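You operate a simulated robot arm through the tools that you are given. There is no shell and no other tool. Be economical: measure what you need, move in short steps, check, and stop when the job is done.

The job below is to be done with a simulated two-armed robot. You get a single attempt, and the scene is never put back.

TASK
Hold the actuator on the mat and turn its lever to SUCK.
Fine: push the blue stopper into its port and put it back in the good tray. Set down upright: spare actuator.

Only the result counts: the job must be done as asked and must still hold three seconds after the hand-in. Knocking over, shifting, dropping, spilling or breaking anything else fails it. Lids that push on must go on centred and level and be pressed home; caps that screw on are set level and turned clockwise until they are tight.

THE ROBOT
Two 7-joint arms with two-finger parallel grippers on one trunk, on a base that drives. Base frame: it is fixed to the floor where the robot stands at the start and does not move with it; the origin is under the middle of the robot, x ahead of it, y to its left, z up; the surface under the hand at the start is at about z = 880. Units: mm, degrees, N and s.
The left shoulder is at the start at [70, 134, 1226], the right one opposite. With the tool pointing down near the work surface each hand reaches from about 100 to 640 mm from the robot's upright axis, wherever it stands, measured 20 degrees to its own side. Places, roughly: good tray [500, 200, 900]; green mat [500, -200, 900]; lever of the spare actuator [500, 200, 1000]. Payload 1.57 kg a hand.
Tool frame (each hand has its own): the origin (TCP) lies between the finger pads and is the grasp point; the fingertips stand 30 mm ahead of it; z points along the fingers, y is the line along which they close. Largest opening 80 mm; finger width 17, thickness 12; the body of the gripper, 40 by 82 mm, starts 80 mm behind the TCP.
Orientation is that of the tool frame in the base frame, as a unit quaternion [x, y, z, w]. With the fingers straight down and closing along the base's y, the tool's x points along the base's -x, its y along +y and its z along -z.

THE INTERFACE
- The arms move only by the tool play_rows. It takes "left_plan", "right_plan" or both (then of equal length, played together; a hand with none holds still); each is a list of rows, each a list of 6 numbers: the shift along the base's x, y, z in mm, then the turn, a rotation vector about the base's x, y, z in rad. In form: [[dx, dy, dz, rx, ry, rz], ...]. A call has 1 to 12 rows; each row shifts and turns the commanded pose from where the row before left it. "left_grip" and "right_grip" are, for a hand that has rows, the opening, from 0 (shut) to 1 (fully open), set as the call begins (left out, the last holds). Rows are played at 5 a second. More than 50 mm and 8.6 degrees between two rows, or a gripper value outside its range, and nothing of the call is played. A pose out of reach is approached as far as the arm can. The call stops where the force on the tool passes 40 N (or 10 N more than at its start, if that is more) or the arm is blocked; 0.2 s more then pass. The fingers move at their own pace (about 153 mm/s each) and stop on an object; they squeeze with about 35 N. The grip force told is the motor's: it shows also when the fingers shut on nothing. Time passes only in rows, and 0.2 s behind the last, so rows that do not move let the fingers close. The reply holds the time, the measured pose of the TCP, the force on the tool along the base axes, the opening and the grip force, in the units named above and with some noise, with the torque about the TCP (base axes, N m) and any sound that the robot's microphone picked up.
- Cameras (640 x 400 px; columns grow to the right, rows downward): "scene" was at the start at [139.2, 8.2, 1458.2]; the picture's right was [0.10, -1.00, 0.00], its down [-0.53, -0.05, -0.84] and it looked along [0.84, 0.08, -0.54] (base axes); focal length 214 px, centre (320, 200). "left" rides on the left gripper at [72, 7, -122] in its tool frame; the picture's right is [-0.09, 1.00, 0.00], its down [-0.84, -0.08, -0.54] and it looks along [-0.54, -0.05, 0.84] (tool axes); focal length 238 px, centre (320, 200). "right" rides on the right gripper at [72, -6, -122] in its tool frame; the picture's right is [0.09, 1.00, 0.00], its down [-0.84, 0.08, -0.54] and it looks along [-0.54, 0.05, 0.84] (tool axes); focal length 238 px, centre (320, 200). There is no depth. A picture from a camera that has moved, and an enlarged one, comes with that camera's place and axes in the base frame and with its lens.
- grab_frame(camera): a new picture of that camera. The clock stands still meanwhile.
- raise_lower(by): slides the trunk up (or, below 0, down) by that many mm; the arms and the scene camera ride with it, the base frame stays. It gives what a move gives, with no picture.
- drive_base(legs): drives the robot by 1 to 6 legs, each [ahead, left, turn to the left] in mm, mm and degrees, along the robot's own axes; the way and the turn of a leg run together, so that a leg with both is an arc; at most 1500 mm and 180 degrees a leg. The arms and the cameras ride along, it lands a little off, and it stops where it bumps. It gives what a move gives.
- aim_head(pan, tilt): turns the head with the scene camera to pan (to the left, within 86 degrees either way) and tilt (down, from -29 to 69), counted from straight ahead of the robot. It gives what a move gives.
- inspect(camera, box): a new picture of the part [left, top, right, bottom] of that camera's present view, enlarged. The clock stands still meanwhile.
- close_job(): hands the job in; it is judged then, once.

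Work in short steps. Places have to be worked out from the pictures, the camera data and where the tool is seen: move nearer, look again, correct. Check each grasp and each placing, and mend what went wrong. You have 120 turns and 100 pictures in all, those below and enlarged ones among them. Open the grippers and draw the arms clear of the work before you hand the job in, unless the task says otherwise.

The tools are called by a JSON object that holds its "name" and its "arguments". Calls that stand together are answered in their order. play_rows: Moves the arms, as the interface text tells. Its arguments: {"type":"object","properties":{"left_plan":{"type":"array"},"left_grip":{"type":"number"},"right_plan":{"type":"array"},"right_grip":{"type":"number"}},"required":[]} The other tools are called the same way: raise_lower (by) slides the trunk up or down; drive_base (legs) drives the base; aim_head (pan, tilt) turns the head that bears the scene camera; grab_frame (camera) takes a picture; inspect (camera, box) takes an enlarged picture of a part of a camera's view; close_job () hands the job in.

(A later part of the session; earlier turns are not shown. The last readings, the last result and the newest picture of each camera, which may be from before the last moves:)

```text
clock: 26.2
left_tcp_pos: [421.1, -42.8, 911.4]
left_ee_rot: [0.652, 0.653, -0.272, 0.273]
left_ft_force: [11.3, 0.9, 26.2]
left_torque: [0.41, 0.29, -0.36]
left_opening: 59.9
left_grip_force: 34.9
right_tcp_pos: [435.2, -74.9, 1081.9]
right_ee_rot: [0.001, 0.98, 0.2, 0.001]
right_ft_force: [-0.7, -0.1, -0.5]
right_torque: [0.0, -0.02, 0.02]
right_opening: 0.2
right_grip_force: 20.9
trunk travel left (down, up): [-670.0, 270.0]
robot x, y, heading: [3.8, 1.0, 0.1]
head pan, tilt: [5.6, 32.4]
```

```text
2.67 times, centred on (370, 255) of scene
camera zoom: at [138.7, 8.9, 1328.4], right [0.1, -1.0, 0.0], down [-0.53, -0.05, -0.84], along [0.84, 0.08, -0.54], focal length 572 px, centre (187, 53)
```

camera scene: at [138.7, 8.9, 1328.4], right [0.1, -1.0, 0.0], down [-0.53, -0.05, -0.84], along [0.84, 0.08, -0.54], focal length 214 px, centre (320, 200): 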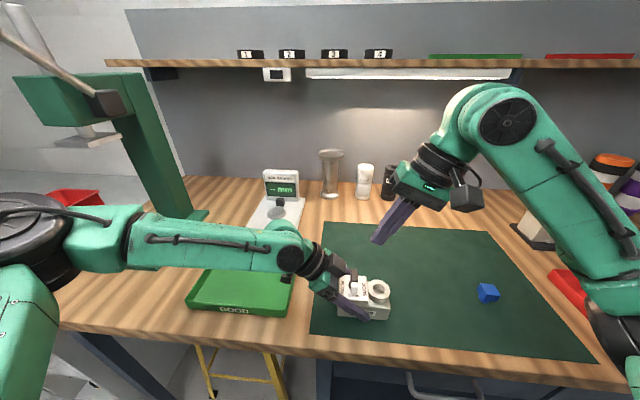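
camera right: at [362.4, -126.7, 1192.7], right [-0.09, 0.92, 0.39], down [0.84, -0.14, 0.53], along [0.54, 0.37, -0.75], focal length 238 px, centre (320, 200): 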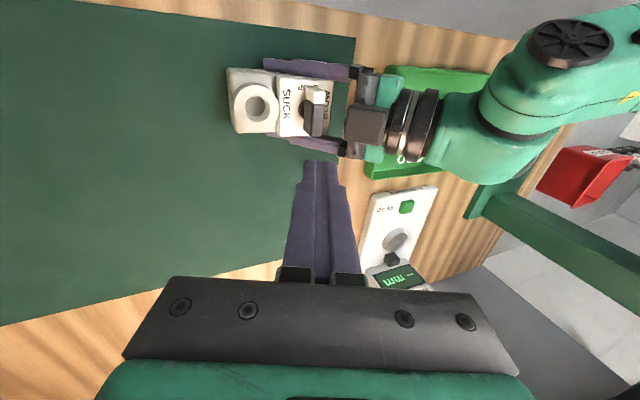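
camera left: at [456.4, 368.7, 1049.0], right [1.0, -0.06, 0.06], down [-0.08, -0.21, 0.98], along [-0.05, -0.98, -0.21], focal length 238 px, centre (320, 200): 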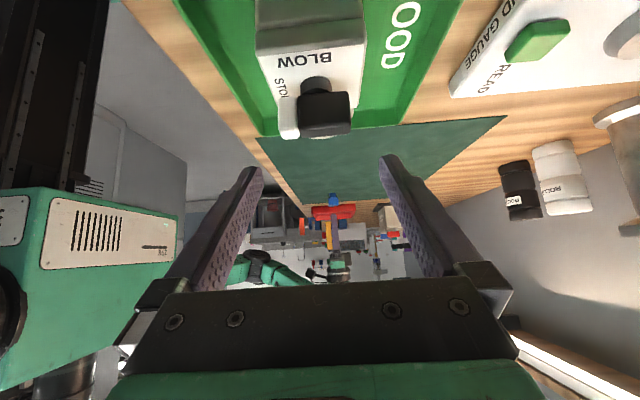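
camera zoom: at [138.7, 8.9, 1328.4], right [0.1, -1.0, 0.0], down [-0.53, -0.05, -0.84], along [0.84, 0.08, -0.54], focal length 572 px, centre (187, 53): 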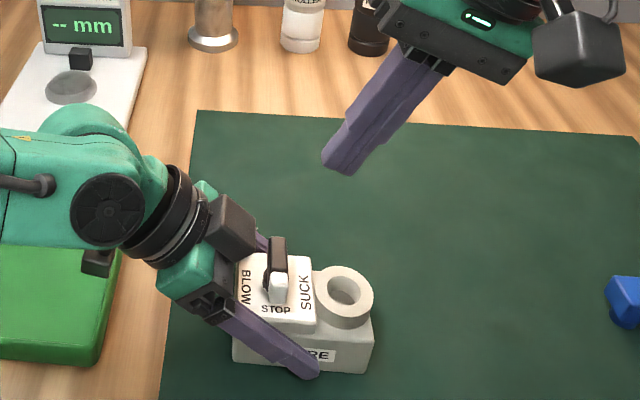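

The lever axis is near (417, -36) with the bar's black end at x about 438. The port ring's edge is near y -65. I lower the right fingertips beside the black end, on its -y side.

{"name": "play_rows", "arguments": {"right_plan": [[-1, 1, -30, 0, 0, 0], [-1, 1, -30, 0, 0, 0], [0, 0, -22, 0, 0, 0], [0, 0, -11, 0, 0, 0]], "left_plan": [[0, 0, 1, 0, 0, 0], [0, 0, 0, 0, 0, 0], [0, 0, 0, 0, 0, 0], [0, 0, 0, 0, 0, 0]]}}

{"name": "inspect", "arguments": {"camera": "scene", "box": [310, 200, 430, 310]}}

{"name": "inspect", "arguments": {"camera": "right", "box": [200, 60, 440, 240]}}

```text
clock: 27.2
left_tcp_pos: [419.8, -43.1, 911.4]
left_ee_rot: [0.652, 0.654, -0.272, 0.272]
left_ft_force: [4.9, -0.9, 13.1]
left_torque: [-0.99, -0.74, 0.34]
left_opening: 59.8
left_grip_force: 34.8
right_tcp_pos: [430.2, -76.9, 990.1]
right_ee_rot: [-0.001, 0.98, 0.198, 0.0]
right_ft_force: [0.0, 0.0, -0.5]
right_torque: [0.0, -0.03, -0.01]
right_opening: 0.0
right_grip_force: 21.2
trunk travel left (down, up): [-670.0, 270.0]
robot x, y, heading: [-0.5, -3.3, 0.0]
head pan, tilt: [5.6, 32.4]
```

```text
3.64 times, centred on (370, 255) of scene
camera zoom: at [138.7, 8.7, 1328.3], right [0.1, -1.0, 0.0], down [-0.53, -0.05, -0.84], along [0.84, 0.08, -0.54], focal length 780 px, centre (138, 0)
```

zoom: 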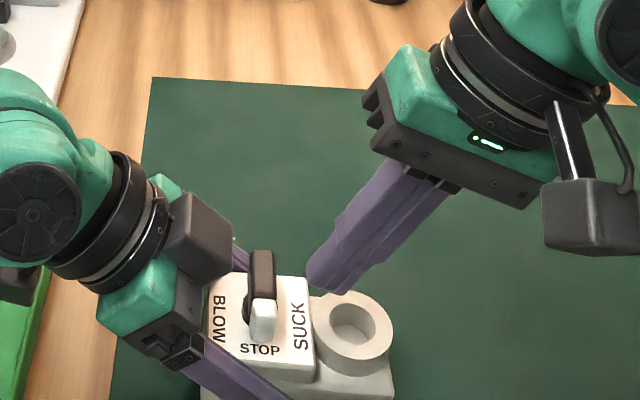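

```text
2.22 times, centred on (320, 150) of right
camera zoom: at [358.0, -129.4, 1100.1], right [-0.09, 0.92, 0.39], down [0.84, -0.14, 0.53], along [0.54, 0.37, -0.75], focal length 530 px, centre (320, 311)
```

zoom: 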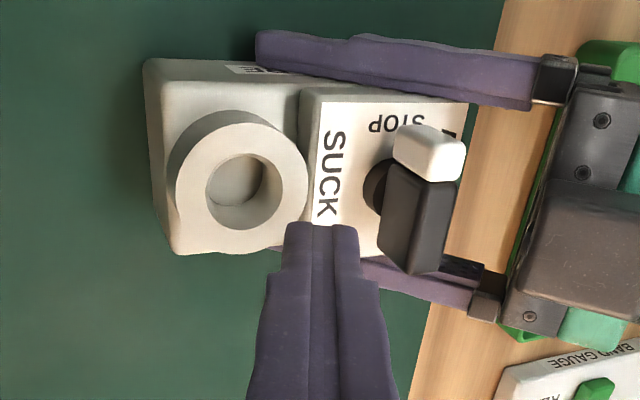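

The fingertips are poised just right of the lever. I move out to its black end and push it left along an arc, to about 60°, then check.

{"name": "play_rows", "arguments": {"right_plan": [[7, 6, -1, 0, 0, 0], [0.5, 5, -1, 0, 0, 0], [2, 4, 0, 0, 0, 0], [0, 4, 0, 0, 0, 0], [-1, 4, 0, 0, 0, 0], [-1, 4, 0, 0, 0, 0]]}}

{"name": "inspect", "arguments": {"camera": "scene", "box": [310, 200, 430, 310]}}

{"name": "inspect", "arguments": {"camera": "right", "box": [200, 60, 440, 240]}}

```text
clock: 28.6
left_tcp_pos: [419.1, -42.4, 911.6]
left_ee_rot: [0.654, 0.652, -0.273, 0.27]
left_ft_force: [-11.4, 10.9, 19.2]
left_torque: [0.64, -1.03, 0.05]
left_opening: 60.0
left_grip_force: 34.7
right_tcp_pos: [440.7, -47.3, 989.2]
right_ee_rot: [0.001, 0.98, 0.198, 0.001]
right_ft_force: [17.4, -6.4, -8.3]
right_torque: [-0.31, -0.49, -0.32]
right_opening: 0.3
right_grip_force: 21.3
trunk travel left (down, up): [-670.0, 270.0]
robot x, y, heading: [3.4, -0.0, 0.1]
head pan, tilt: [5.6, 32.4]
```

```text
3.64 times, centred on (370, 255) of scene
camera zoom: at [139.5, 9.3, 1328.2], right [0.1, -1.0, 0.0], down [-0.53, -0.05, -0.84], along [0.84, 0.08, -0.54], focal length 780 px, centre (138, 0)
```

zoom: 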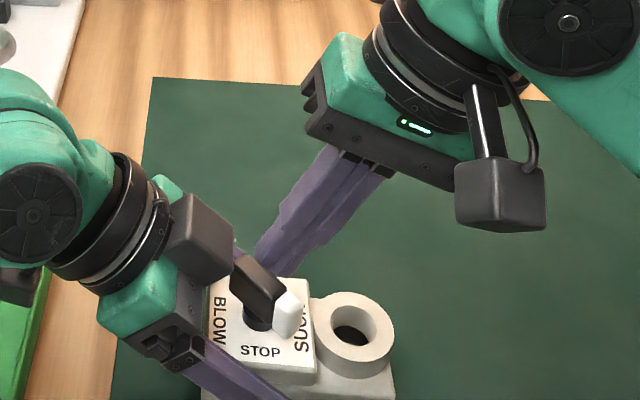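

```text
2.22 times, centred on (320, 150) of right
camera zoom: at [368.6, -100.1, 1098.1], right [-0.09, 0.92, 0.39], down [0.84, -0.14, 0.53], along [0.54, 0.37, -0.75], focal length 530 px, centre (320, 311)
```

zoom: 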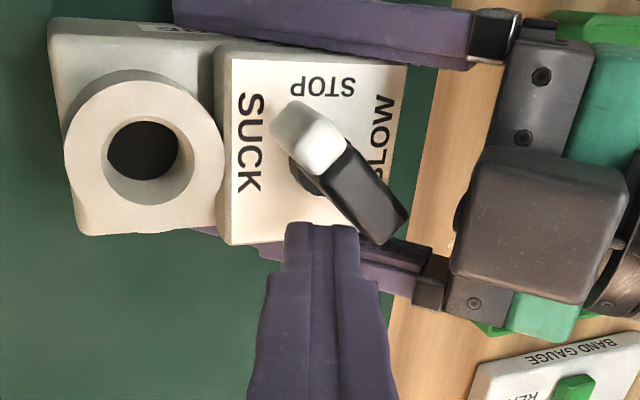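

The lever is at about 45° and turning freely. I continue the arc, now pushing toward -x.

{"name": "play_rows", "arguments": {"right_plan": [[-1, 4, 0, 0, 0, 0], [-2, 4, 0, 0, 0, 0], [-3, 2, 0, 0, 0, 0], [-3, 0, 0, 0, 0, 0]]}}

{"name": "inspect", "arguments": {"camera": "right", "box": [200, 60, 440, 240]}}

```text
clock: 29.3
left_tcp_pos: [420.6, -43.3, 911.9]
left_ee_rot: [0.653, 0.654, -0.272, 0.269]
left_ft_force: [-4.4, 2.6, 4.0]
left_torque: [0.22, -0.01, 0.13]
left_opening: 59.9
left_grip_force: 35.5
right_tcp_pos: [438.1, -43.9, 989.3]
right_ee_rot: [0.007, 0.981, 0.195, 0.006]
right_ft_force: [4.8, -3.9, 1.2]
right_torque: [-0.04, -0.15, -0.08]
right_opening: 0.0
right_grip_force: 20.8
trunk travel left (down, up): [-670.0, 270.0]
robot x, y, heading: [-1.0, -2.1, -0.2]
head pan, tilt: [5.6, 32.4]
stopped in row 3 (left hand): the force on the tool passed its limit at 41 N (the readings are from after the stop); the commanded pose is now the measured one
```

```text
2.22 times, centred on (320, 150) of right
camera zoom: at [365.2, -94.6, 1098.7], right [-0.08, 0.92, 0.38], down [0.83, -0.15, 0.54], along [0.55, 0.36, -0.75], focal length 530 px, centre (320, 311)
```

zoom: 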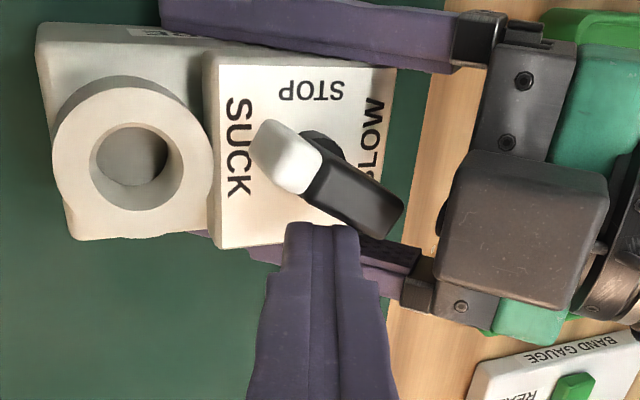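

The lever is at about 62°; the stop came from the push carrying through to the left hand. I move the fingertips out to the black end for more leverage, slightly higher, and push toward -x.

{"name": "play_rows", "arguments": {"right_plan": [[2, -1, 3, 0, 0, 0], [0.5, 5, 2, 0, 0, 0], [0, 5, 0, 0, 0, 0], [-2.5, 1, 0, 0, 0, 0], [-2.5, 0, 0, 0, 0, 0], [-2.5, 0, 0, 0, 0, 0]]}}

{"name": "inspect", "arguments": {"camera": "right", "box": [200, 60, 440, 240]}}

```text
clock: 30.5
left_tcp_pos: [418.8, -42.3, 910.6]
left_ee_rot: [0.654, 0.653, -0.273, 0.267]
left_ft_force: [-3.6, 3.6, 1.6]
left_torque: [0.15, -0.43, 0.16]
left_opening: 59.9
left_grip_force: 35.4
right_tcp_pos: [442.6, -35.4, 994.6]
right_ee_rot: [0.013, 0.981, 0.194, 0.009]
right_ft_force: [6.2, -3.5, 0.4]
right_torque: [-0.05, -0.09, -0.08]
right_opening: 0.0
right_grip_force: 21.8
trunk travel left (down, up): [-670.0, 270.0]
robot x, y, heading: [-3.1, 1.1, -0.1]
head pan, tilt: [5.6, 32.4]
stopped in row 5 (right hand): the force on the tool passed its limit at 42 N (the readings are from after the stop); the commanded pose is now the measured one
```

```text
2.22 times, centred on (320, 150) of right
camera zoom: at [366.2, -85.0, 1103.7], right [-0.07, 0.92, 0.38], down [0.83, -0.16, 0.54], along [0.56, 0.35, -0.75], focal length 530 px, centre (320, 311)
```

zoom: 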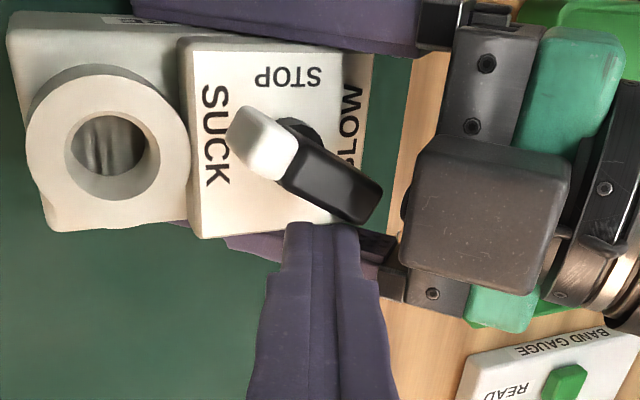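

It's blocked at 42 N. I check from the scene camera whether the lever's black end is meeting the left gripper.

{"name": "inspect", "arguments": {"camera": "scene", "box": [320, 220, 400, 290]}}

{"name": "grab_frame", "arguments": {"camera": "left"}}

```text
5.71 times, centred on (360, 255) of scene
camera zoom: at [139.7, 8.0, 1328.1], right [0.1, -1.0, 0.0], down [-0.53, -0.05, -0.84], along [0.84, 0.08, -0.54], focal length 1226 px, centre (91, -114)
```

zoom: 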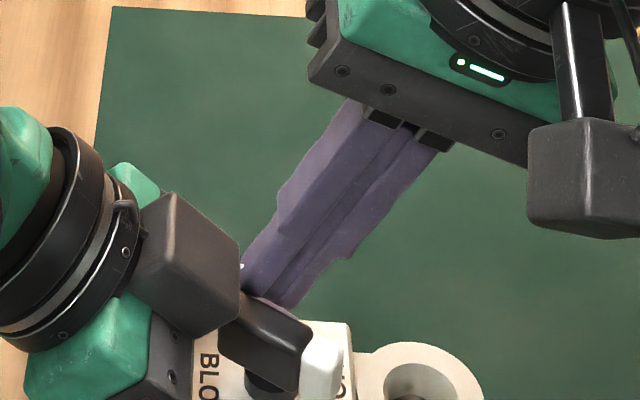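

```text
58 pictures are left
camera left: at [426.8, 94.0, 945.8], right [1.0, -0.07, 0.06], down [-0.07, -0.21, 0.98], along [-0.05, -0.98, -0.21], focal length 238 px, centre (320, 200)
```

left: 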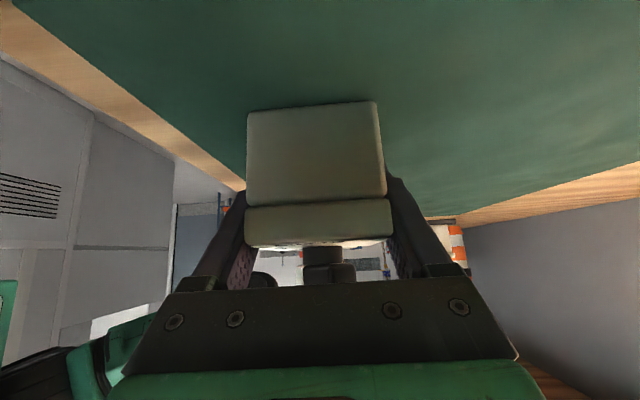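

The dark box on top of the left gripper blocks the right fingers and nearly the lever. I back the right hand off, open the left, slide it 20 mm back along +y, and regrip.

{"name": "play_rows", "arguments": {"right_plan": [[1, -10, 5, 0, 0, 0], [0, -15, 15, 0, 0, 0], [0, -20, 20, 0, 0, 0]]}}

{"name": "play_rows", "arguments": {"left_plan": [[0, 0, 0, 0, 0, 0], [0, 0, 0, 0, 0, 0], [0, 7, 1, 0, 0, 0], [0, 7, 0, 0, 0, 0], [0, 7, 0, 0, 0, 0]], "left_grip": 1}}

{"name": "play_rows", "arguments": {"left_plan": [[0, 0, 0, 0, 0, 0], [0, 0, 0, 0, 0, 0], [0, 0, 0, 0, 0, 0]], "left_grip": 0}}

{"name": "inspect", "arguments": {"camera": "right", "box": [200, 40, 440, 220]}}

{"name": "inspect", "arguments": {"camera": "scene", "box": [310, 210, 430, 320]}}

```text
clock: 31.3
left_tcp_pos: [417.9, -43.3, 910.7]
left_ee_rot: [0.653, 0.653, -0.272, 0.268]
left_ft_force: [-0.7, -0.9, -1.3]
left_torque: [0.2, -0.13, 0.01]
left_opening: 59.6
left_grip_force: 34.9
right_tcp_pos: [439.1, -80.1, 1034.1]
right_ee_rot: [0.01, 0.981, 0.193, 0.008]
right_ft_force: [0.8, -1.1, -0.2]
right_torque: [-0.02, 0.02, -0.01]
right_opening: 0.2
right_grip_force: 21.5
trunk travel left (down, up): [-670.0, 270.0]
robot x, y, heading: [1.2, 2.5, 0.2]
head pan, tilt: [5.6, 32.4]
```

```text
clock: 32.5
left_tcp_pos: [420.3, -22.2, 911.1]
left_ee_rot: [0.654, 0.653, -0.273, 0.267]
left_ft_force: [-0.4, -0.3, 0.9]
left_torque: [0.0, 0.01, 0.0]
left_opening: 79.9
left_grip_force: 0.1
right_tcp_pos: [440.4, -79.9, 1033.7]
right_ee_rot: [0.011, 0.981, 0.194, 0.009]
right_ft_force: [0.1, -0.8, -0.7]
right_torque: [0.01, 0.01, -0.01]
right_opening: 0.0
right_grip_force: 21.1
trunk travel left (down, up): [-670.0, 270.0]
robot x, y, heading: [-0.9, -1.5, -0.0]
head pan, tilt: [5.6, 32.4]
```

```text
clock: 33.3
left_tcp_pos: [420.6, -21.0, 911.9]
left_ee_rot: [0.654, 0.654, -0.272, 0.267]
left_ft_force: [-1.2, 1.2, -0.3]
left_torque: [-0.03, 0.0, -0.05]
left_opening: 60.2
left_grip_force: 35.1
right_tcp_pos: [441.1, -80.7, 1034.7]
right_ee_rot: [0.011, 0.981, 0.193, 0.008]
right_ft_force: [0.0, 0.1, -0.1]
right_torque: [-0.01, 0.0, 0.01]
right_opening: 0.0
right_grip_force: 21.6
trunk travel left (down, up): [-670.0, 270.0]
robot x, y, heading: [-0.3, -0.9, -0.1]
head pan, tilt: [5.6, 32.4]
```

```text
2.22 times, centred on (320, 130) of right
camera zoom: at [365.6, -129.5, 1144.2], right [-0.07, 0.92, 0.38], down [0.83, -0.15, 0.54], along [0.56, 0.35, -0.75], focal length 530 px, centre (320, 356)
```

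zoom: 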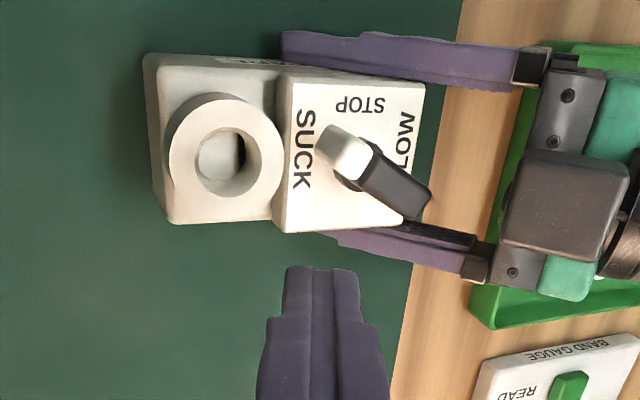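

```text
3.64 times, centred on (370, 265) of scene
camera zoom: at [139.2, 8.2, 1328.2], right [0.1, -1.0, 0.0], down [-0.53, -0.05, -0.84], along [0.84, 0.08, -0.54], focal length 780 px, centre (138, -36)
```

zoom: 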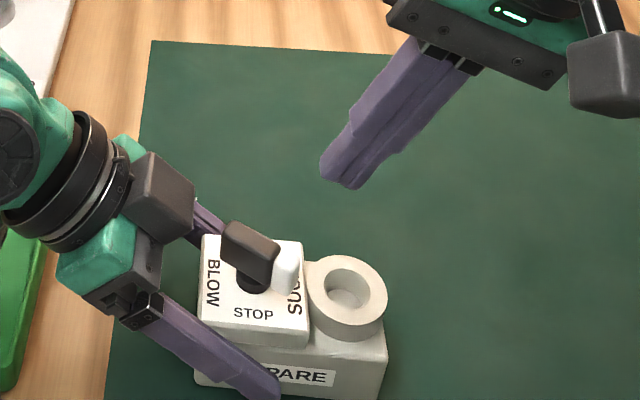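

Now there's room. I bring the fingers to the +x side of the black end and push it toward -x.

{"name": "play_rows", "arguments": {"right_plan": [[4, 24, 0, 0, 0, 0], [4, 24, 0, 0, 0, 0], [0, 0, -22, 0, 0, 0], [0, 0, -22, 0, 0, 0], [-4, 0, 0, 0, 0, 0], [-3, 0, 0, 0, 0, 0], [-3, 0, 0, 0, 0, 0], [-3, 0, 0, 0, 0, 0]]}}

{"name": "inspect", "arguments": {"camera": "right", "box": [200, 60, 440, 240]}}

{"name": "inspect", "arguments": {"camera": "scene", "box": [310, 210, 430, 320]}}

```text
clock: 35.1
left_tcp_pos: [418.6, -22.3, 912.5]
left_ee_rot: [0.655, 0.652, -0.274, 0.265]
left_ft_force: [-35.8, 3.0, 11.0]
left_torque: [-0.37, -1.69, 0.36]
left_opening: 60.9
left_grip_force: 34.9
right_tcp_pos: [437.5, -34.3, 991.3]
right_ee_rot: [0.015, 0.981, 0.193, 0.012]
right_ft_force: [34.3, -4.0, -9.0]
right_torque: [-0.16, -1.03, -0.49]
right_opening: 0.1
right_grip_force: 21.3
trunk travel left (down, up): [-670.0, 270.0]
robot x, y, heading: [-0.6, 3.9, -0.3]
head pan, tilt: [5.6, 32.4]
```

```text
2.22 times, centred on (320, 150) of right
camera zoom: at [362.2, -82.3, 1100.4], right [-0.07, 0.92, 0.37], down [0.82, -0.16, 0.55], along [0.57, 0.35, -0.75], focal length 530 px, centre (320, 311)
```

zoom: 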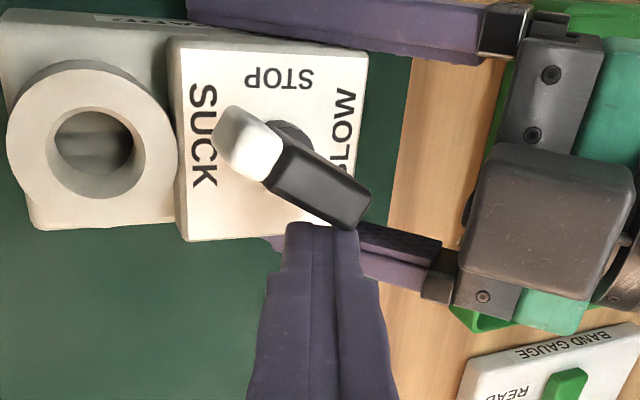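

```text
3.64 times, centred on (370, 265) of scene
camera zoom: at [138.8, 7.9, 1328.4], right [0.1, -1.0, 0.0], down [-0.53, -0.05, -0.84], along [0.84, 0.08, -0.54], focal length 780 px, centre (138, -36)
```

zoom: 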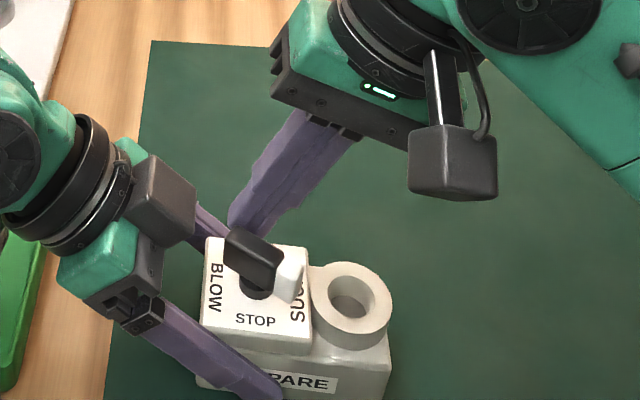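

34 N at the lever's end no longer moves it: it sits at about 57° in all three tries, which suggests an end stop. I test with a small diagonal push at right angles to the bar.

{"name": "play_rows", "arguments": {"right_plan": [[0, 2, 0, 0, 0, 0], [-1, 2, 0, 0, 0, 0]]}}

{"name": "inspect", "arguments": {"camera": "right", "box": [240, 80, 400, 200]}}

```text
clock: 35.7
left_tcp_pos: [418.2, -22.7, 910.8]
left_ee_rot: [0.654, 0.653, -0.275, 0.265]
left_ft_force: [-6.5, 0.6, 4.7]
left_torque: [0.07, 0.05, 0.21]
left_opening: 60.5
left_grip_force: 34.9
right_tcp_pos: [437.6, -32.4, 991.8]
right_ee_rot: [0.018, 0.982, 0.189, 0.015]
right_ft_force: [4.7, -4.2, 0.1]
right_torque: [-0.06, -0.11, -0.09]
right_opening: 0.0
right_grip_force: 20.7
trunk travel left (down, up): [-670.0, 270.0]
robot x, y, heading: [2.5, -1.4, 0.1]
head pan, tilt: [5.6, 32.4]
stopped in row 2 (right hand): the force on the tool passed its limit at 48 N (the readings are from after the stop); the commanded pose is now the measured one
```

```text
3.33 times, centred on (320, 140) of right
camera zoom: at [362.8, -80.2, 1100.3], right [-0.06, 0.93, 0.37], down [0.82, -0.16, 0.55], along [0.57, 0.34, -0.75], focal length 794 px, centre (320, 400)
```

zoom: 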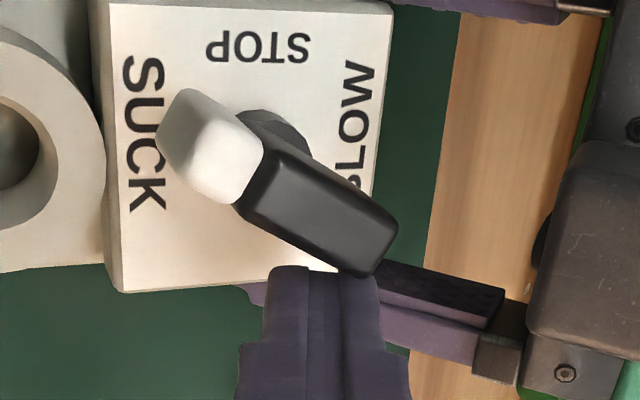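

It holds at 48 N, so this is the lever's end stop at SUCK, and it stays put when released. I raise the right hand, straighten it, and go back over the stopper with the gripper open.

{"name": "play_rows", "arguments": {"right_plan": [[3, -8, 10, 0, 0, 0], [0, -20, 25, 0, 0, 0], [0, -30, 30, 0, 0, 0], [4, -40, 0, -0.1333, 0, 0], [4, -40, 0, -0.1333, 0, 0], [4, -40, 0, -0.1333, 0, 0], [4, -40, 0, 0, 0, 0], [4, -40, 0, 0, 0, 0], [0, -35, -20, 0, 0, 0]]}}

{"name": "play_rows", "arguments": {"right_plan": [[0, 0, -20, 0, 0, 0], [0, 0, -20, 0, 0, 0]], "right_grip": 1}}

{"name": "grab_frame", "arguments": {"camera": "right"}}

{"name": "inspect", "arguments": {"camera": "scene", "box": [310, 210, 430, 320]}}

{"name": "inspect", "arguments": {"camera": "scene", "box": [460, 265, 520, 315]}}

```text
clock: 37.7
left_tcp_pos: [419.0, -24.2, 911.7]
left_ee_rot: [0.655, 0.653, -0.274, 0.263]
left_ft_force: [-0.1, -1.2, -0.4]
left_torque: [0.22, 0.11, 0.06]
left_opening: 60.1
left_grip_force: 35.1
right_tcp_pos: [463.4, -327.7, 1034.6]
right_ee_rot: [0.014, 1.0, -0.01, 0.016]
right_ft_force: [0.3, -0.4, -0.6]
right_torque: [-0.02, 0.0, 0.0]
right_opening: 0.1
right_grip_force: 21.3
trunk travel left (down, up): [-670.0, 270.0]
robot x, y, heading: [0.4, 1.8, -0.1]
head pan, tilt: [5.6, 32.4]
```

```text
clock: 38.3
left_tcp_pos: [418.6, -23.2, 911.2]
left_ee_rot: [0.655, 0.653, -0.274, 0.264]
left_ft_force: [-0.7, -0.1, 0.0]
left_torque: [0.23, 0.12, 0.0]
left_opening: 60.2
left_grip_force: 35.3
right_tcp_pos: [461.0, -326.1, 994.4]
right_ee_rot: [0.013, 1.0, -0.011, 0.017]
right_ft_force: [-0.5, 0.2, -0.1]
right_torque: [-0.03, 0.01, -0.02]
right_opening: 80.1
right_grip_force: 0.0
trunk travel left (down, up): [-670.0, 270.0]
robot x, y, heading: [-0.3, 1.5, -0.2]
head pan, tilt: [5.6, 32.4]
```

```text
52 pictures are left
camera right: at [385.4, -328.1, 1114.2], right [-0.07, 1.0, -0.02], down [0.82, 0.07, 0.57], along [0.57, 0.02, -0.82], focal length 238 px, centre (320, 200)
```

right: 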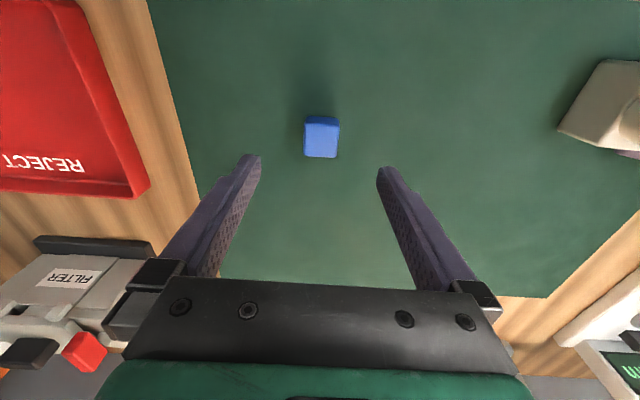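

```text
3.64 times, centred on (370, 265) of scene
camera zoom: at [139.4, 7.8, 1328.3], right [0.1, -1.0, 0.0], down [-0.53, -0.05, -0.84], along [0.84, 0.08, -0.54], focal length 780 px, centre (138, -36)
```

zoom: 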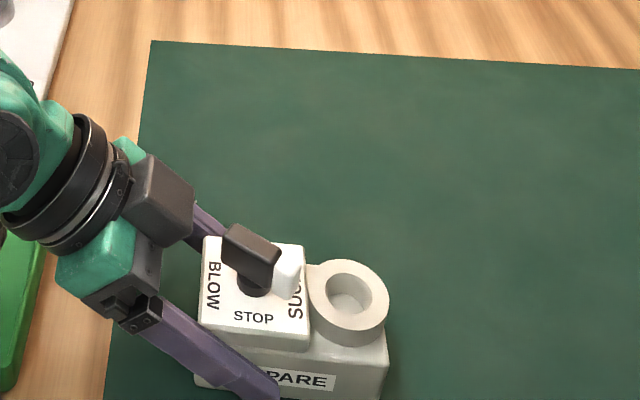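

```text
8.00 times, centred on (490, 290) of scene
camera zoom: at [139.4, 7.8, 1328.3], right [0.1, -1.0, 0.0], down [-0.53, -0.05, -0.84], along [0.84, 0.08, -0.54], focal length 1716 px, centre (-1040, -520)
```

zoom: 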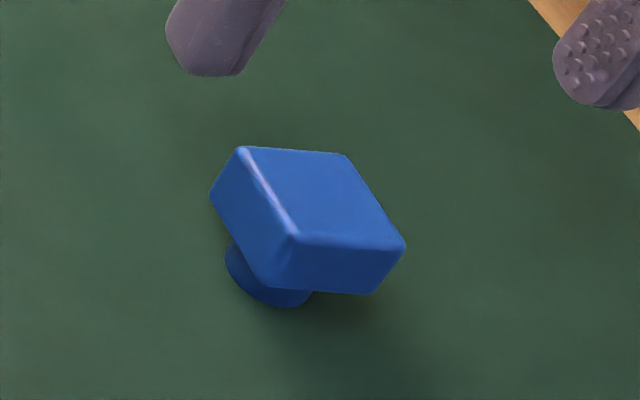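

The stopper's top is at about z 917 (head about 901–917), centred near (460, -327). I straighten the hand, come down so the tips reach just to the head's underside (TCP z 934), and close.

{"name": "play_rows", "arguments": {"right_plan": [[-1, 0, -20, 0.022, 0.034, -0.04], [0, 0, -20, 0, 0, 0], [0, 0, -20, 0, 0, 0]]}}

{"name": "inspect", "arguments": {"camera": "right", "box": [220, 80, 420, 220]}}

{"name": "inspect", "arguments": {"camera": "scene", "box": [450, 250, 530, 315]}}

```text
clock: 39.1
left_tcp_pos: [419.5, -22.8, 911.5]
left_ee_rot: [0.654, 0.654, -0.274, 0.265]
left_ft_force: [0.2, -0.9, -0.9]
left_torque: [0.24, 0.11, -0.02]
left_opening: 60.5
left_grip_force: 35.4
right_tcp_pos: [461.5, -325.9, 936.3]
right_ee_rot: [0.033, 0.999, 0.0, 0.0]
right_ft_force: [0.0, -0.3, 0.9]
right_torque: [-0.02, -0.02, 0.01]
right_opening: 80.0
right_grip_force: 0.1
trunk travel left (down, up): [-670.0, 270.0]
robot x, y, heading: [2.9, -2.0, 0.2]
head pan, tilt: [5.6, 32.4]
```

```text
2.86 times, centred on (320, 150) of right
camera zoom: at [389.2, -326.2, 1058.2], right [-0.03, 1.0, 0.0], down [0.84, 0.02, 0.54], along [0.54, 0.02, -0.84], focal length 681 px, centre (320, 343)
```

zoom: 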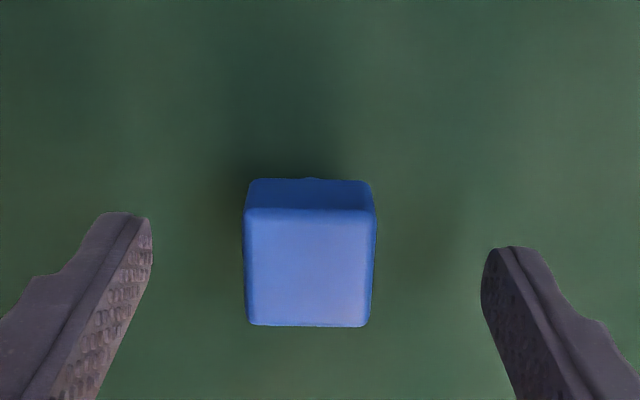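

```text
6.15 times, centred on (490, 282) of scene
camera zoom: at [139.4, 7.9, 1328.2], right [0.1, -1.0, 0.0], down [-0.53, -0.05, -0.84], along [0.84, 0.08, -0.54], focal length 1320 px, centre (-726, -308)
```

zoom: 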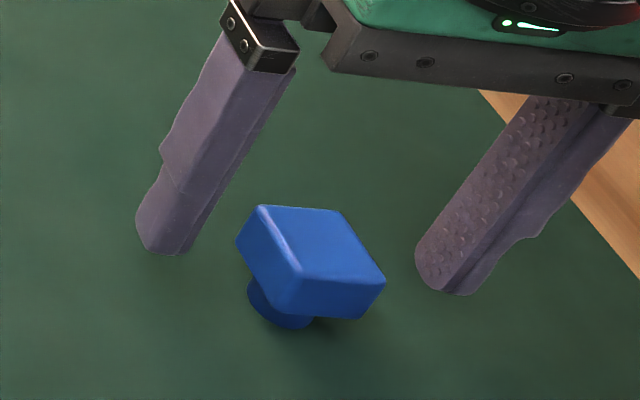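

Aligned. I go 3 mm lower and 2 mm toward -x, then close on the head.

{"name": "play_rows", "arguments": {"right_plan": [[-2, 0, -3, 0, 0, 0]]}}

{"name": "play_rows", "arguments": {"right_plan": [[0, 0, 0, 0, 0, 0], [0, 0, 0, 0, 0, 0], [0, 0, 0, 0, 0, 0]], "right_grip": 0}}

{"name": "play_rows", "arguments": {"right_plan": [[0, 0, 8, 0, 0, 0], [0, 0, 15, 0, 0, 0], [0, 0, 25, 0, 0, 0], [0, 0, 30, 0, 0, 0]]}}

{"name": "grab_frame", "arguments": {"camera": "right"}}

{"name": "inspect", "arguments": {"camera": "scene", "box": [440, 210, 540, 290]}}

```text
clock: 39.5
left_tcp_pos: [417.9, -22.6, 910.7]
left_ee_rot: [0.654, 0.653, -0.274, 0.265]
left_ft_force: [-0.4, -0.6, 0.3]
left_torque: [0.28, 0.1, 0.05]
left_opening: 60.1
left_grip_force: 35.0
right_tcp_pos: [458.1, -324.2, 934.0]
right_ee_rot: [0.032, 0.999, 0.001, 0.0]
right_ft_force: [-0.7, -0.6, -0.1]
right_torque: [0.0, -0.01, 0.02]
right_opening: 80.0
right_grip_force: 0.2
trunk travel left (down, up): [-670.0, 270.0]
robot x, y, heading: [4.2, -1.4, -0.1]
head pan, tilt: [5.6, 32.4]
```

```text
clock: 40.3
left_tcp_pos: [418.5, -23.0, 911.0]
left_ee_rot: [0.654, 0.653, -0.274, 0.265]
left_ft_force: [0.3, 0.6, -0.9]
left_torque: [0.18, 0.13, -0.02]
left_opening: 60.1
left_grip_force: 34.7
right_tcp_pos: [459.4, -324.8, 932.5]
right_ee_rot: [0.034, 0.999, 0.001, 0.0]
right_ft_force: [-0.6, 0.1, -0.3]
right_torque: [0.05, 0.02, -0.02]
right_opening: 28.5
right_grip_force: 35.1
trunk travel left (down, up): [-670.0, 270.0]
robot x, y, heading: [-1.5, 1.9, -0.1]
head pan, tilt: [5.6, 32.4]
```

```text
clock: 41.3
left_tcp_pos: [418.4, -23.3, 910.6]
left_ee_rot: [0.654, 0.654, -0.273, 0.265]
left_ft_force: [-0.5, 2.0, 0.2]
left_torque: [0.16, 0.17, -0.08]
left_opening: 60.3
left_grip_force: 35.1
right_tcp_pos: [457.0, -323.0, 1010.2]
right_ee_rot: [0.033, 0.999, 0.001, -0.001]
right_ft_force: [-0.3, -0.6, -0.8]
right_torque: [-0.01, -0.01, 0.01]
right_opening: 28.6
right_grip_force: 34.8
trunk travel left (down, up): [-670.0, 270.0]
robot x, y, heading: [-0.2, 2.2, -0.1]
head pan, tilt: [5.6, 32.4]
```

```text
47 pictures are left
camera right: at [385.6, -324.1, 1132.3], right [-0.03, 1.0, 0.0], down [0.84, 0.02, 0.54], along [0.54, 0.02, -0.84], focal length 238 px, centre (320, 200)
```

right: 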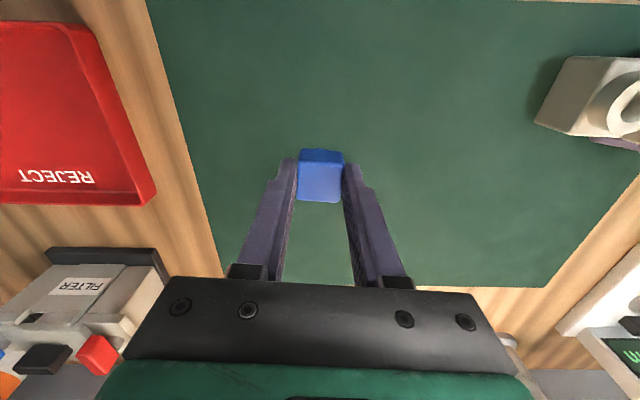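

```text
5.00 times, centred on (490, 250) of scene
camera zoom: at [139.3, 8.3, 1328.2], right [0.1, -1.0, 0.0], down [-0.53, -0.05, -0.84], along [0.84, 0.08, -0.54], focal length 1072 px, centre (-530, -50)
```

zoom: 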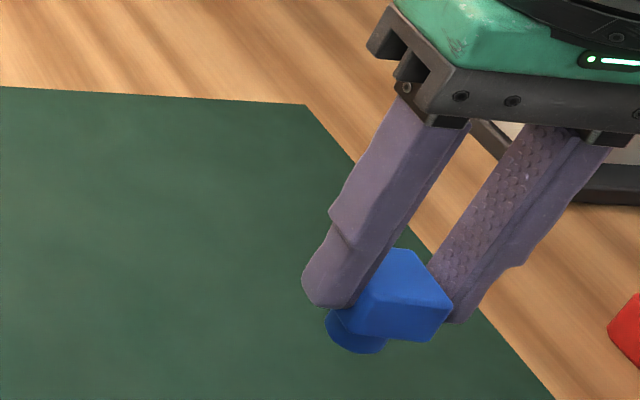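

Stopper is held level at 28.5 mm. I carry it to above the port, near (415, -87).

{"name": "play_rows", "arguments": {"right_plan": [[-5, 0, 25, 0, 0, 0], [-5, 33, 0, 0, 0, 0], [-5, 34, 0, 0, 0, 0], [-5, 34, 0, 0, 0, 0], [-5, 34, 0, 0, 0, 0], [-6, 34, 0, 0, 0, 0], [-6, 34, 0, 0, 0, 0], [-6, 32, 0, 0, 0, 0]]}}

{"name": "grab_frame", "arguments": {"camera": "right"}}

{"name": "inspect", "arguments": {"camera": "scene", "box": [320, 190, 440, 310]}}

```text
clock: 43.1
left_tcp_pos: [418.9, -22.3, 910.6]
left_ee_rot: [0.654, 0.654, -0.274, 0.265]
left_ft_force: [-0.5, 1.2, 0.4]
left_torque: [0.31, 0.17, -0.04]
left_opening: 60.1
left_grip_force: 35.0
right_tcp_pos: [414.7, -90.3, 1034.9]
right_ee_rot: [0.035, 0.999, 0.001, 0.0]
right_ft_force: [0.7, 0.3, -0.1]
right_torque: [-0.03, 0.01, 0.02]
right_opening: 28.8
right_grip_force: 34.7
trunk travel left (down, up): [-670.0, 270.0]
robot x, y, heading: [-0.7, -0.5, -0.1]
head pan, tilt: [5.6, 32.4]
```

```text
45 pictures are left
camera right: at [343.5, -90.0, 1157.3], right [-0.02, 1.0, 0.0], down [0.84, 0.02, 0.54], along [0.54, 0.01, -0.84], focal length 238 px, centre (320, 200)
```

right: 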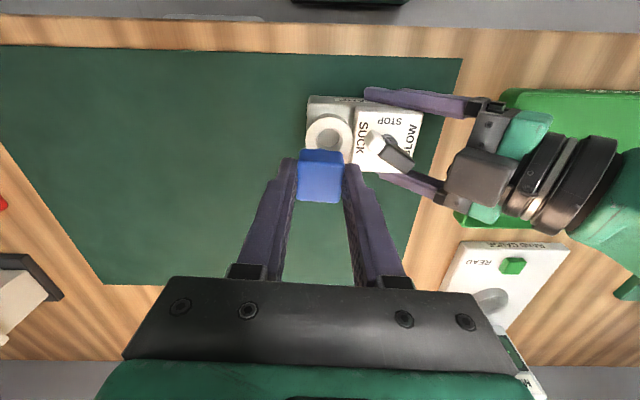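

```text
3.33 times, centred on (380, 250) of scene
camera zoom: at [139.8, 9.2, 1328.2], right [0.1, -1.0, 0.0], down [-0.53, -0.05, -0.84], along [0.84, 0.08, -0.54], focal length 715 px, centre (120, 33)
```

zoom: 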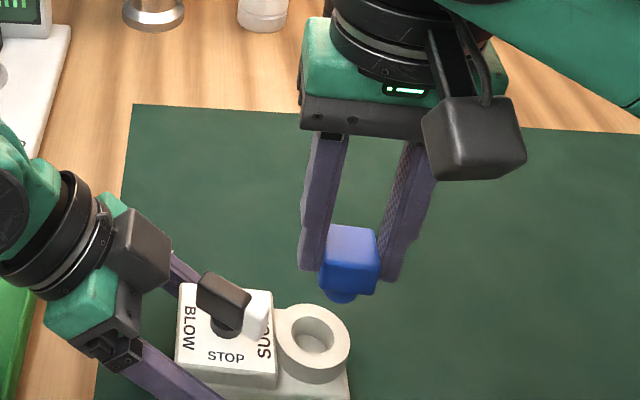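

Both cameras put the ring near (407.5, -81). I shift -8, +8 and lower 22 mm to hover just above, then check from both cameras enlarged.

{"name": "play_rows", "arguments": {"right_plan": [[-4, 4, -6, 0, 0, 0], [-4, 4, -8, 0, 0, 0], [0, 0, -8, 0, 0, 0]]}}

{"name": "inspect", "arguments": {"camera": "right", "box": [250, 90, 400, 210]}}

{"name": "inspect", "arguments": {"camera": "scene", "box": [345, 230, 405, 290]}}

```text
clock: 43.9
left_tcp_pos: [419.1, -22.3, 910.5]
left_ee_rot: [0.654, 0.653, -0.275, 0.264]
left_ft_force: [-0.2, 0.0, 0.2]
left_torque: [0.08, 0.06, -0.05]
left_opening: 60.1
left_grip_force: 34.7
right_tcp_pos: [407.8, -83.4, 1012.7]
right_ee_rot: [0.033, 0.999, 0.001, 0.0]
right_ft_force: [1.0, 1.3, 0.0]
right_torque: [0.03, 0.0, -0.01]
right_opening: 28.7
right_grip_force: 34.7
trunk travel left (down, up): [-670.0, 270.0]
robot x, y, heading: [-1.6, -1.6, 0.1]
head pan, tilt: [5.6, 32.4]
```

```text
3.33 times, centred on (325, 150) of right
camera zoom: at [336.2, -82.8, 1135.6], right [-0.03, 1.0, 0.0], down [0.84, 0.02, 0.54], along [0.54, 0.02, -0.84], focal length 794 px, centre (303, 367)
```

zoom: 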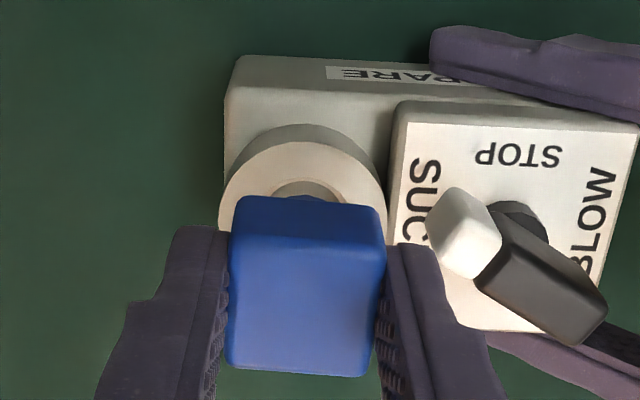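

```text
6.67 times, centred on (375, 260) of scene
camera zoom: at [139.8, 8.0, 1328.2], right [0.1, -1.0, 0.0], down [-0.53, -0.05, -0.84], along [0.84, 0.08, -0.54], focal length 1430 px, centre (-47, -200)
```

zoom: 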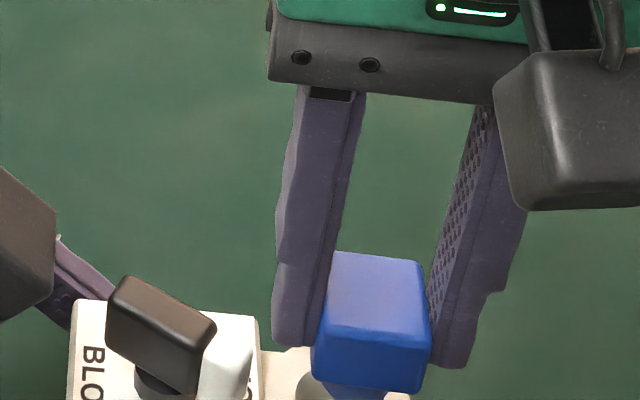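

The ring's centre works out near (413, -81) and the stopper near (411, -82). I correct +2, +1, come down 8 mm, and check again.

{"name": "play_rows", "arguments": {"right_plan": [[2, 1, -4, 0, 0, 0], [0, 0, -4, 0, 0, 0]]}}

{"name": "inspect", "arguments": {"camera": "right", "box": [270, 110, 370, 190]}}

{"name": "inspect", "arguments": {"camera": "scene", "box": [350, 250, 400, 300]}}

```text
clock: 44.5
left_tcp_pos: [419.5, -22.7, 911.1]
left_ee_rot: [0.654, 0.653, -0.274, 0.265]
left_ft_force: [0.5, -1.5, 0.1]
left_torque: [0.06, 0.11, -0.09]
left_opening: 60.1
left_grip_force: 34.6
right_tcp_pos: [410.7, -81.1, 1004.8]
right_ee_rot: [0.033, 0.999, 0.002, 0.001]
right_ft_force: [0.0, -0.4, -0.3]
right_torque: [-0.01, -0.02, 0.02]
right_opening: 28.6
right_grip_force: 35.1
trunk travel left (down, up): [-670.0, 270.0]
robot x, y, heading: [-3.1, -0.1, -0.2]
head pan, tilt: [5.6, 32.4]
```

```text
5.00 times, centred on (320, 150) of right
camera zoom: at [338.0, -81.9, 1127.2], right [-0.03, 1.0, 0.0], down [0.84, 0.02, 0.54], along [0.54, 0.02, -0.84], focal length 1192 px, centre (320, 450)
```

zoom: 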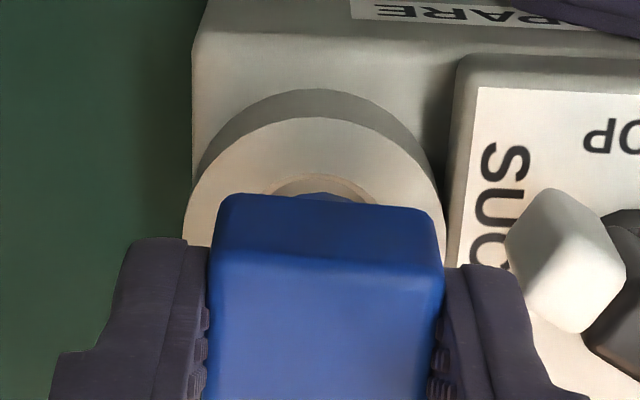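

```text
8.00 times, centred on (375, 275) of scene
camera zoom: at [139.8, 8.0, 1328.2], right [0.1, -1.0, 0.0], down [-0.53, -0.05, -0.84], along [0.84, 0.08, -0.54], focal length 1716 px, centre (-120, -400)
```

zoom: 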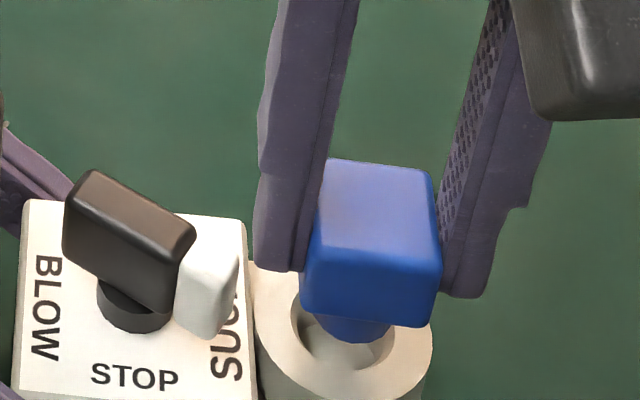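

The plug sits directly above the hole within about 1 mm on both views. I nudge +0.5, +0.5 and lower in small steps, watching the force.

{"name": "play_rows", "arguments": {"right_plan": [[0.5, 0.5, -3, 0, 0, 0], [0, 0, -3, 0, 0, 0], [0, 0, -3, 0, 0, 0], [0, 0, -2, 0, 0, 0]]}}

{"name": "inspect", "arguments": {"camera": "scene", "box": [350, 250, 400, 300]}}

{"name": "inspect", "arguments": {"camera": "right", "box": [270, 110, 370, 190]}}

```text
clock: 45.5
left_tcp_pos: [418.4, -21.4, 910.5]
left_ee_rot: [0.655, 0.653, -0.274, 0.264]
left_ft_force: [1.9, 0.7, 0.6]
left_torque: [-0.09, 0.14, 0.06]
left_opening: 60.1
left_grip_force: 34.8
right_tcp_pos: [410.1, -78.6, 993.6]
right_ee_rot: [0.033, 0.999, 0.001, 0.0]
right_ft_force: [-0.7, -0.9, 1.3]
right_torque: [-0.02, 0.0, 0.03]
right_opening: 28.9
right_grip_force: 34.7
trunk travel left (down, up): [-670.0, 270.0]
robot x, y, heading: [-0.9, 1.1, 0.2]
head pan, tilt: [5.6, 32.4]
```

```text
8.00 times, centred on (375, 275) of scene
camera zoom: at [139.6, 7.9, 1328.2], right [0.1, -1.0, 0.0], down [-0.53, -0.05, -0.84], along [0.84, 0.08, -0.54], focal length 1716 px, centre (-120, -400)
```

zoom: 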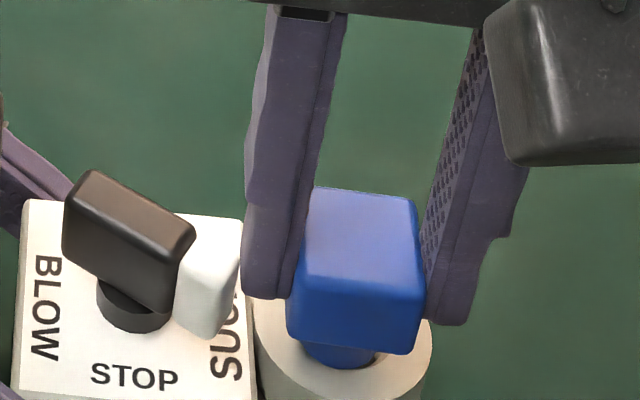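

```text
5.00 times, centred on (320, 150) of right
camera zoom: at [338.2, -80.2, 1116.4], right [-0.03, 1.0, 0.0], down [0.84, 0.02, 0.54], along [0.54, 0.02, -0.84], focal length 1192 px, centre (320, 450)
```

zoom: 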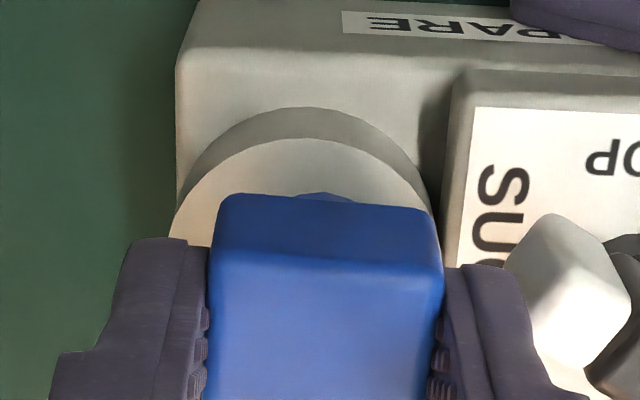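

The base drifted, and the plug is now about 2 mm too far to +y. I correct by (+0.8, -2) and recheck before going deeper.

{"name": "play_rows", "arguments": {"right_plan": [[0, 0, 2, 0, 0, 0], [0.8, -2, 0, 0, 0, 0]]}}

{"name": "inspect", "arguments": {"camera": "scene", "box": [355, 265, 395, 305]}}

{"name": "inspect", "arguments": {"camera": "right", "box": [270, 110, 370, 190]}}

```text
clock: 46.1
left_tcp_pos: [419.8, -22.3, 910.5]
left_ee_rot: [0.654, 0.654, -0.274, 0.266]
left_ft_force: [0.5, -0.3, -0.5]
left_torque: [0.05, 0.09, -0.04]
left_opening: 60.2
left_grip_force: 34.9
right_tcp_pos: [412.9, -82.4, 995.5]
right_ee_rot: [0.033, 0.999, 0.001, -0.001]
right_ft_force: [-0.1, 0.1, 0.4]
right_torque: [-0.01, -0.01, -0.02]
right_opening: 28.4
right_grip_force: 35.4
trunk travel left (down, up): [-670.0, 270.0]
robot x, y, heading: [-1.3, -2.1, -0.2]
head pan, tilt: [5.6, 32.4]
```

```text
10.00 times, centred on (375, 285) of scene
camera zoom: at [139.8, 8.0, 1328.2], right [0.1, -1.0, 0.0], down [-0.53, -0.05, -0.84], along [0.84, 0.08, -0.54], focal length 2145 px, centre (-230, -650)
```

zoom: 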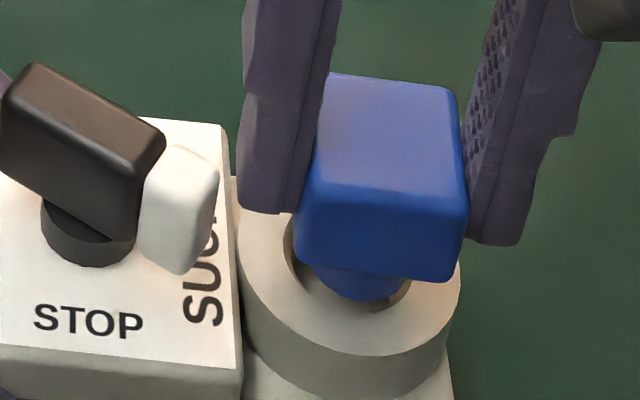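

```text
5.00 times, centred on (320, 150) of right
camera zoom: at [340.1, -83.2, 1117.6], right [-0.03, 1.0, 0.0], down [0.84, 0.02, 0.54], along [0.54, 0.01, -0.84], focal length 1192 px, centre (320, 450)
```

zoom: 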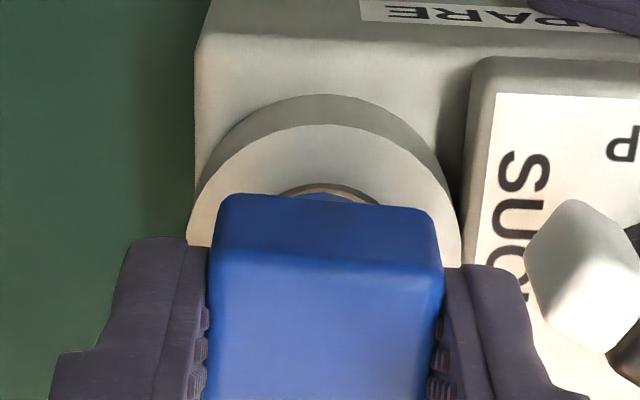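

Now the plug is centred over the hole within about 1 mm on both views. I lower straight in with small steps.

{"name": "play_rows", "arguments": {"right_plan": [[0, 0.5, -3, 0, 0, 0], [0, 0, -3, 0, 0, 0], [0, 0, -3, 0, 0, 0]]}}

{"name": "inspect", "arguments": {"camera": "scene", "box": [355, 265, 395, 305]}}

```text
clock: 46.9
left_tcp_pos: [418.1, -21.8, 911.5]
left_ee_rot: [0.654, 0.653, -0.274, 0.265]
left_ft_force: [-1.3, -1.4, 1.0]
left_torque: [0.12, 0.03, -0.13]
left_opening: 60.2
left_grip_force: 34.8
right_tcp_pos: [412.0, -83.0, 987.2]
right_ee_rot: [0.033, 0.999, 0.0, 0.0]
right_ft_force: [3.3, 1.5, 1.5]
right_torque: [0.07, -0.12, 0.0]
right_opening: 28.5
right_grip_force: 35.2
trunk travel left (down, up): [-670.0, 270.0]
robot x, y, heading: [2.4, 1.0, 0.1]
head pan, tilt: [5.6, 32.4]
```

```text
10.00 times, centred on (375, 285) of scene
camera zoom: at [139.9, 8.1, 1328.2], right [0.1, -1.0, 0.0], down [-0.53, -0.05, -0.84], along [0.84, 0.08, -0.54], focal length 2145 px, centre (-230, -650)
```

zoom: 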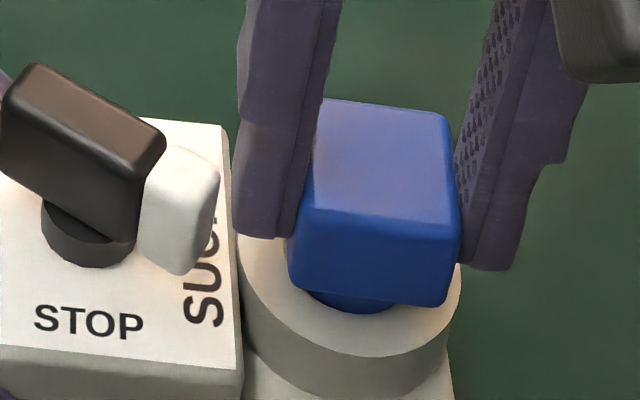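

The plug is entering the hole, with a light side force of +3.3 N in x. I give +1 in x and continue down.

{"name": "play_rows", "arguments": {"right_plan": [[1, 0.4, -2, 0, 0, 0], [0, 0, -3, 0, 0, 0], [0, 0, -2, 0, 0, 0]]}}

{"name": "inspect", "arguments": {"camera": "scene", "box": [355, 265, 395, 305]}}

```text
clock: 47.7
left_tcp_pos: [417.8, -22.3, 911.5]
left_ee_rot: [0.655, 0.653, -0.274, 0.264]
left_ft_force: [-2.0, -2.3, 0.1]
left_torque: [0.14, 0.04, -0.16]
left_opening: 60.3
left_grip_force: 35.2
right_tcp_pos: [413.5, -81.6, 981.0]
right_ee_rot: [0.033, 0.999, 0.002, 0.0]
right_ft_force: [5.4, 1.6, 7.2]
right_torque: [0.11, -0.32, 0.05]
right_opening: 28.6
right_grip_force: 35.5
trunk travel left (down, up): [-670.0, 270.0]
robot x, y, heading: [-1.5, -1.5, 0.1]
head pan, tilt: [5.6, 32.4]
```

```text
10.00 times, centred on (375, 285) of scene
camera zoom: at [139.9, 8.2, 1328.2], right [0.1, -1.0, 0.0], down [-0.53, -0.05, -0.84], along [0.84, 0.08, -0.54], focal length 2145 px, centre (-230, -650)
```

zoom: 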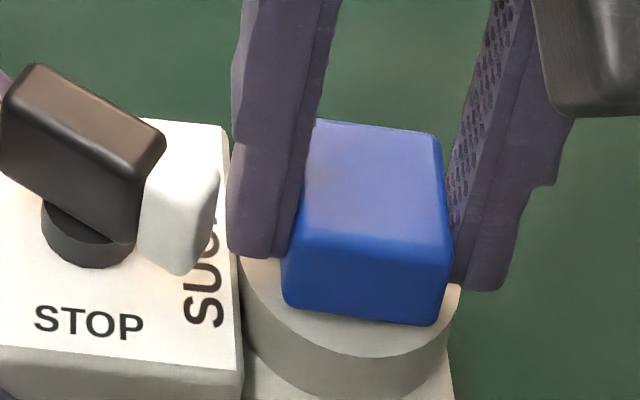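

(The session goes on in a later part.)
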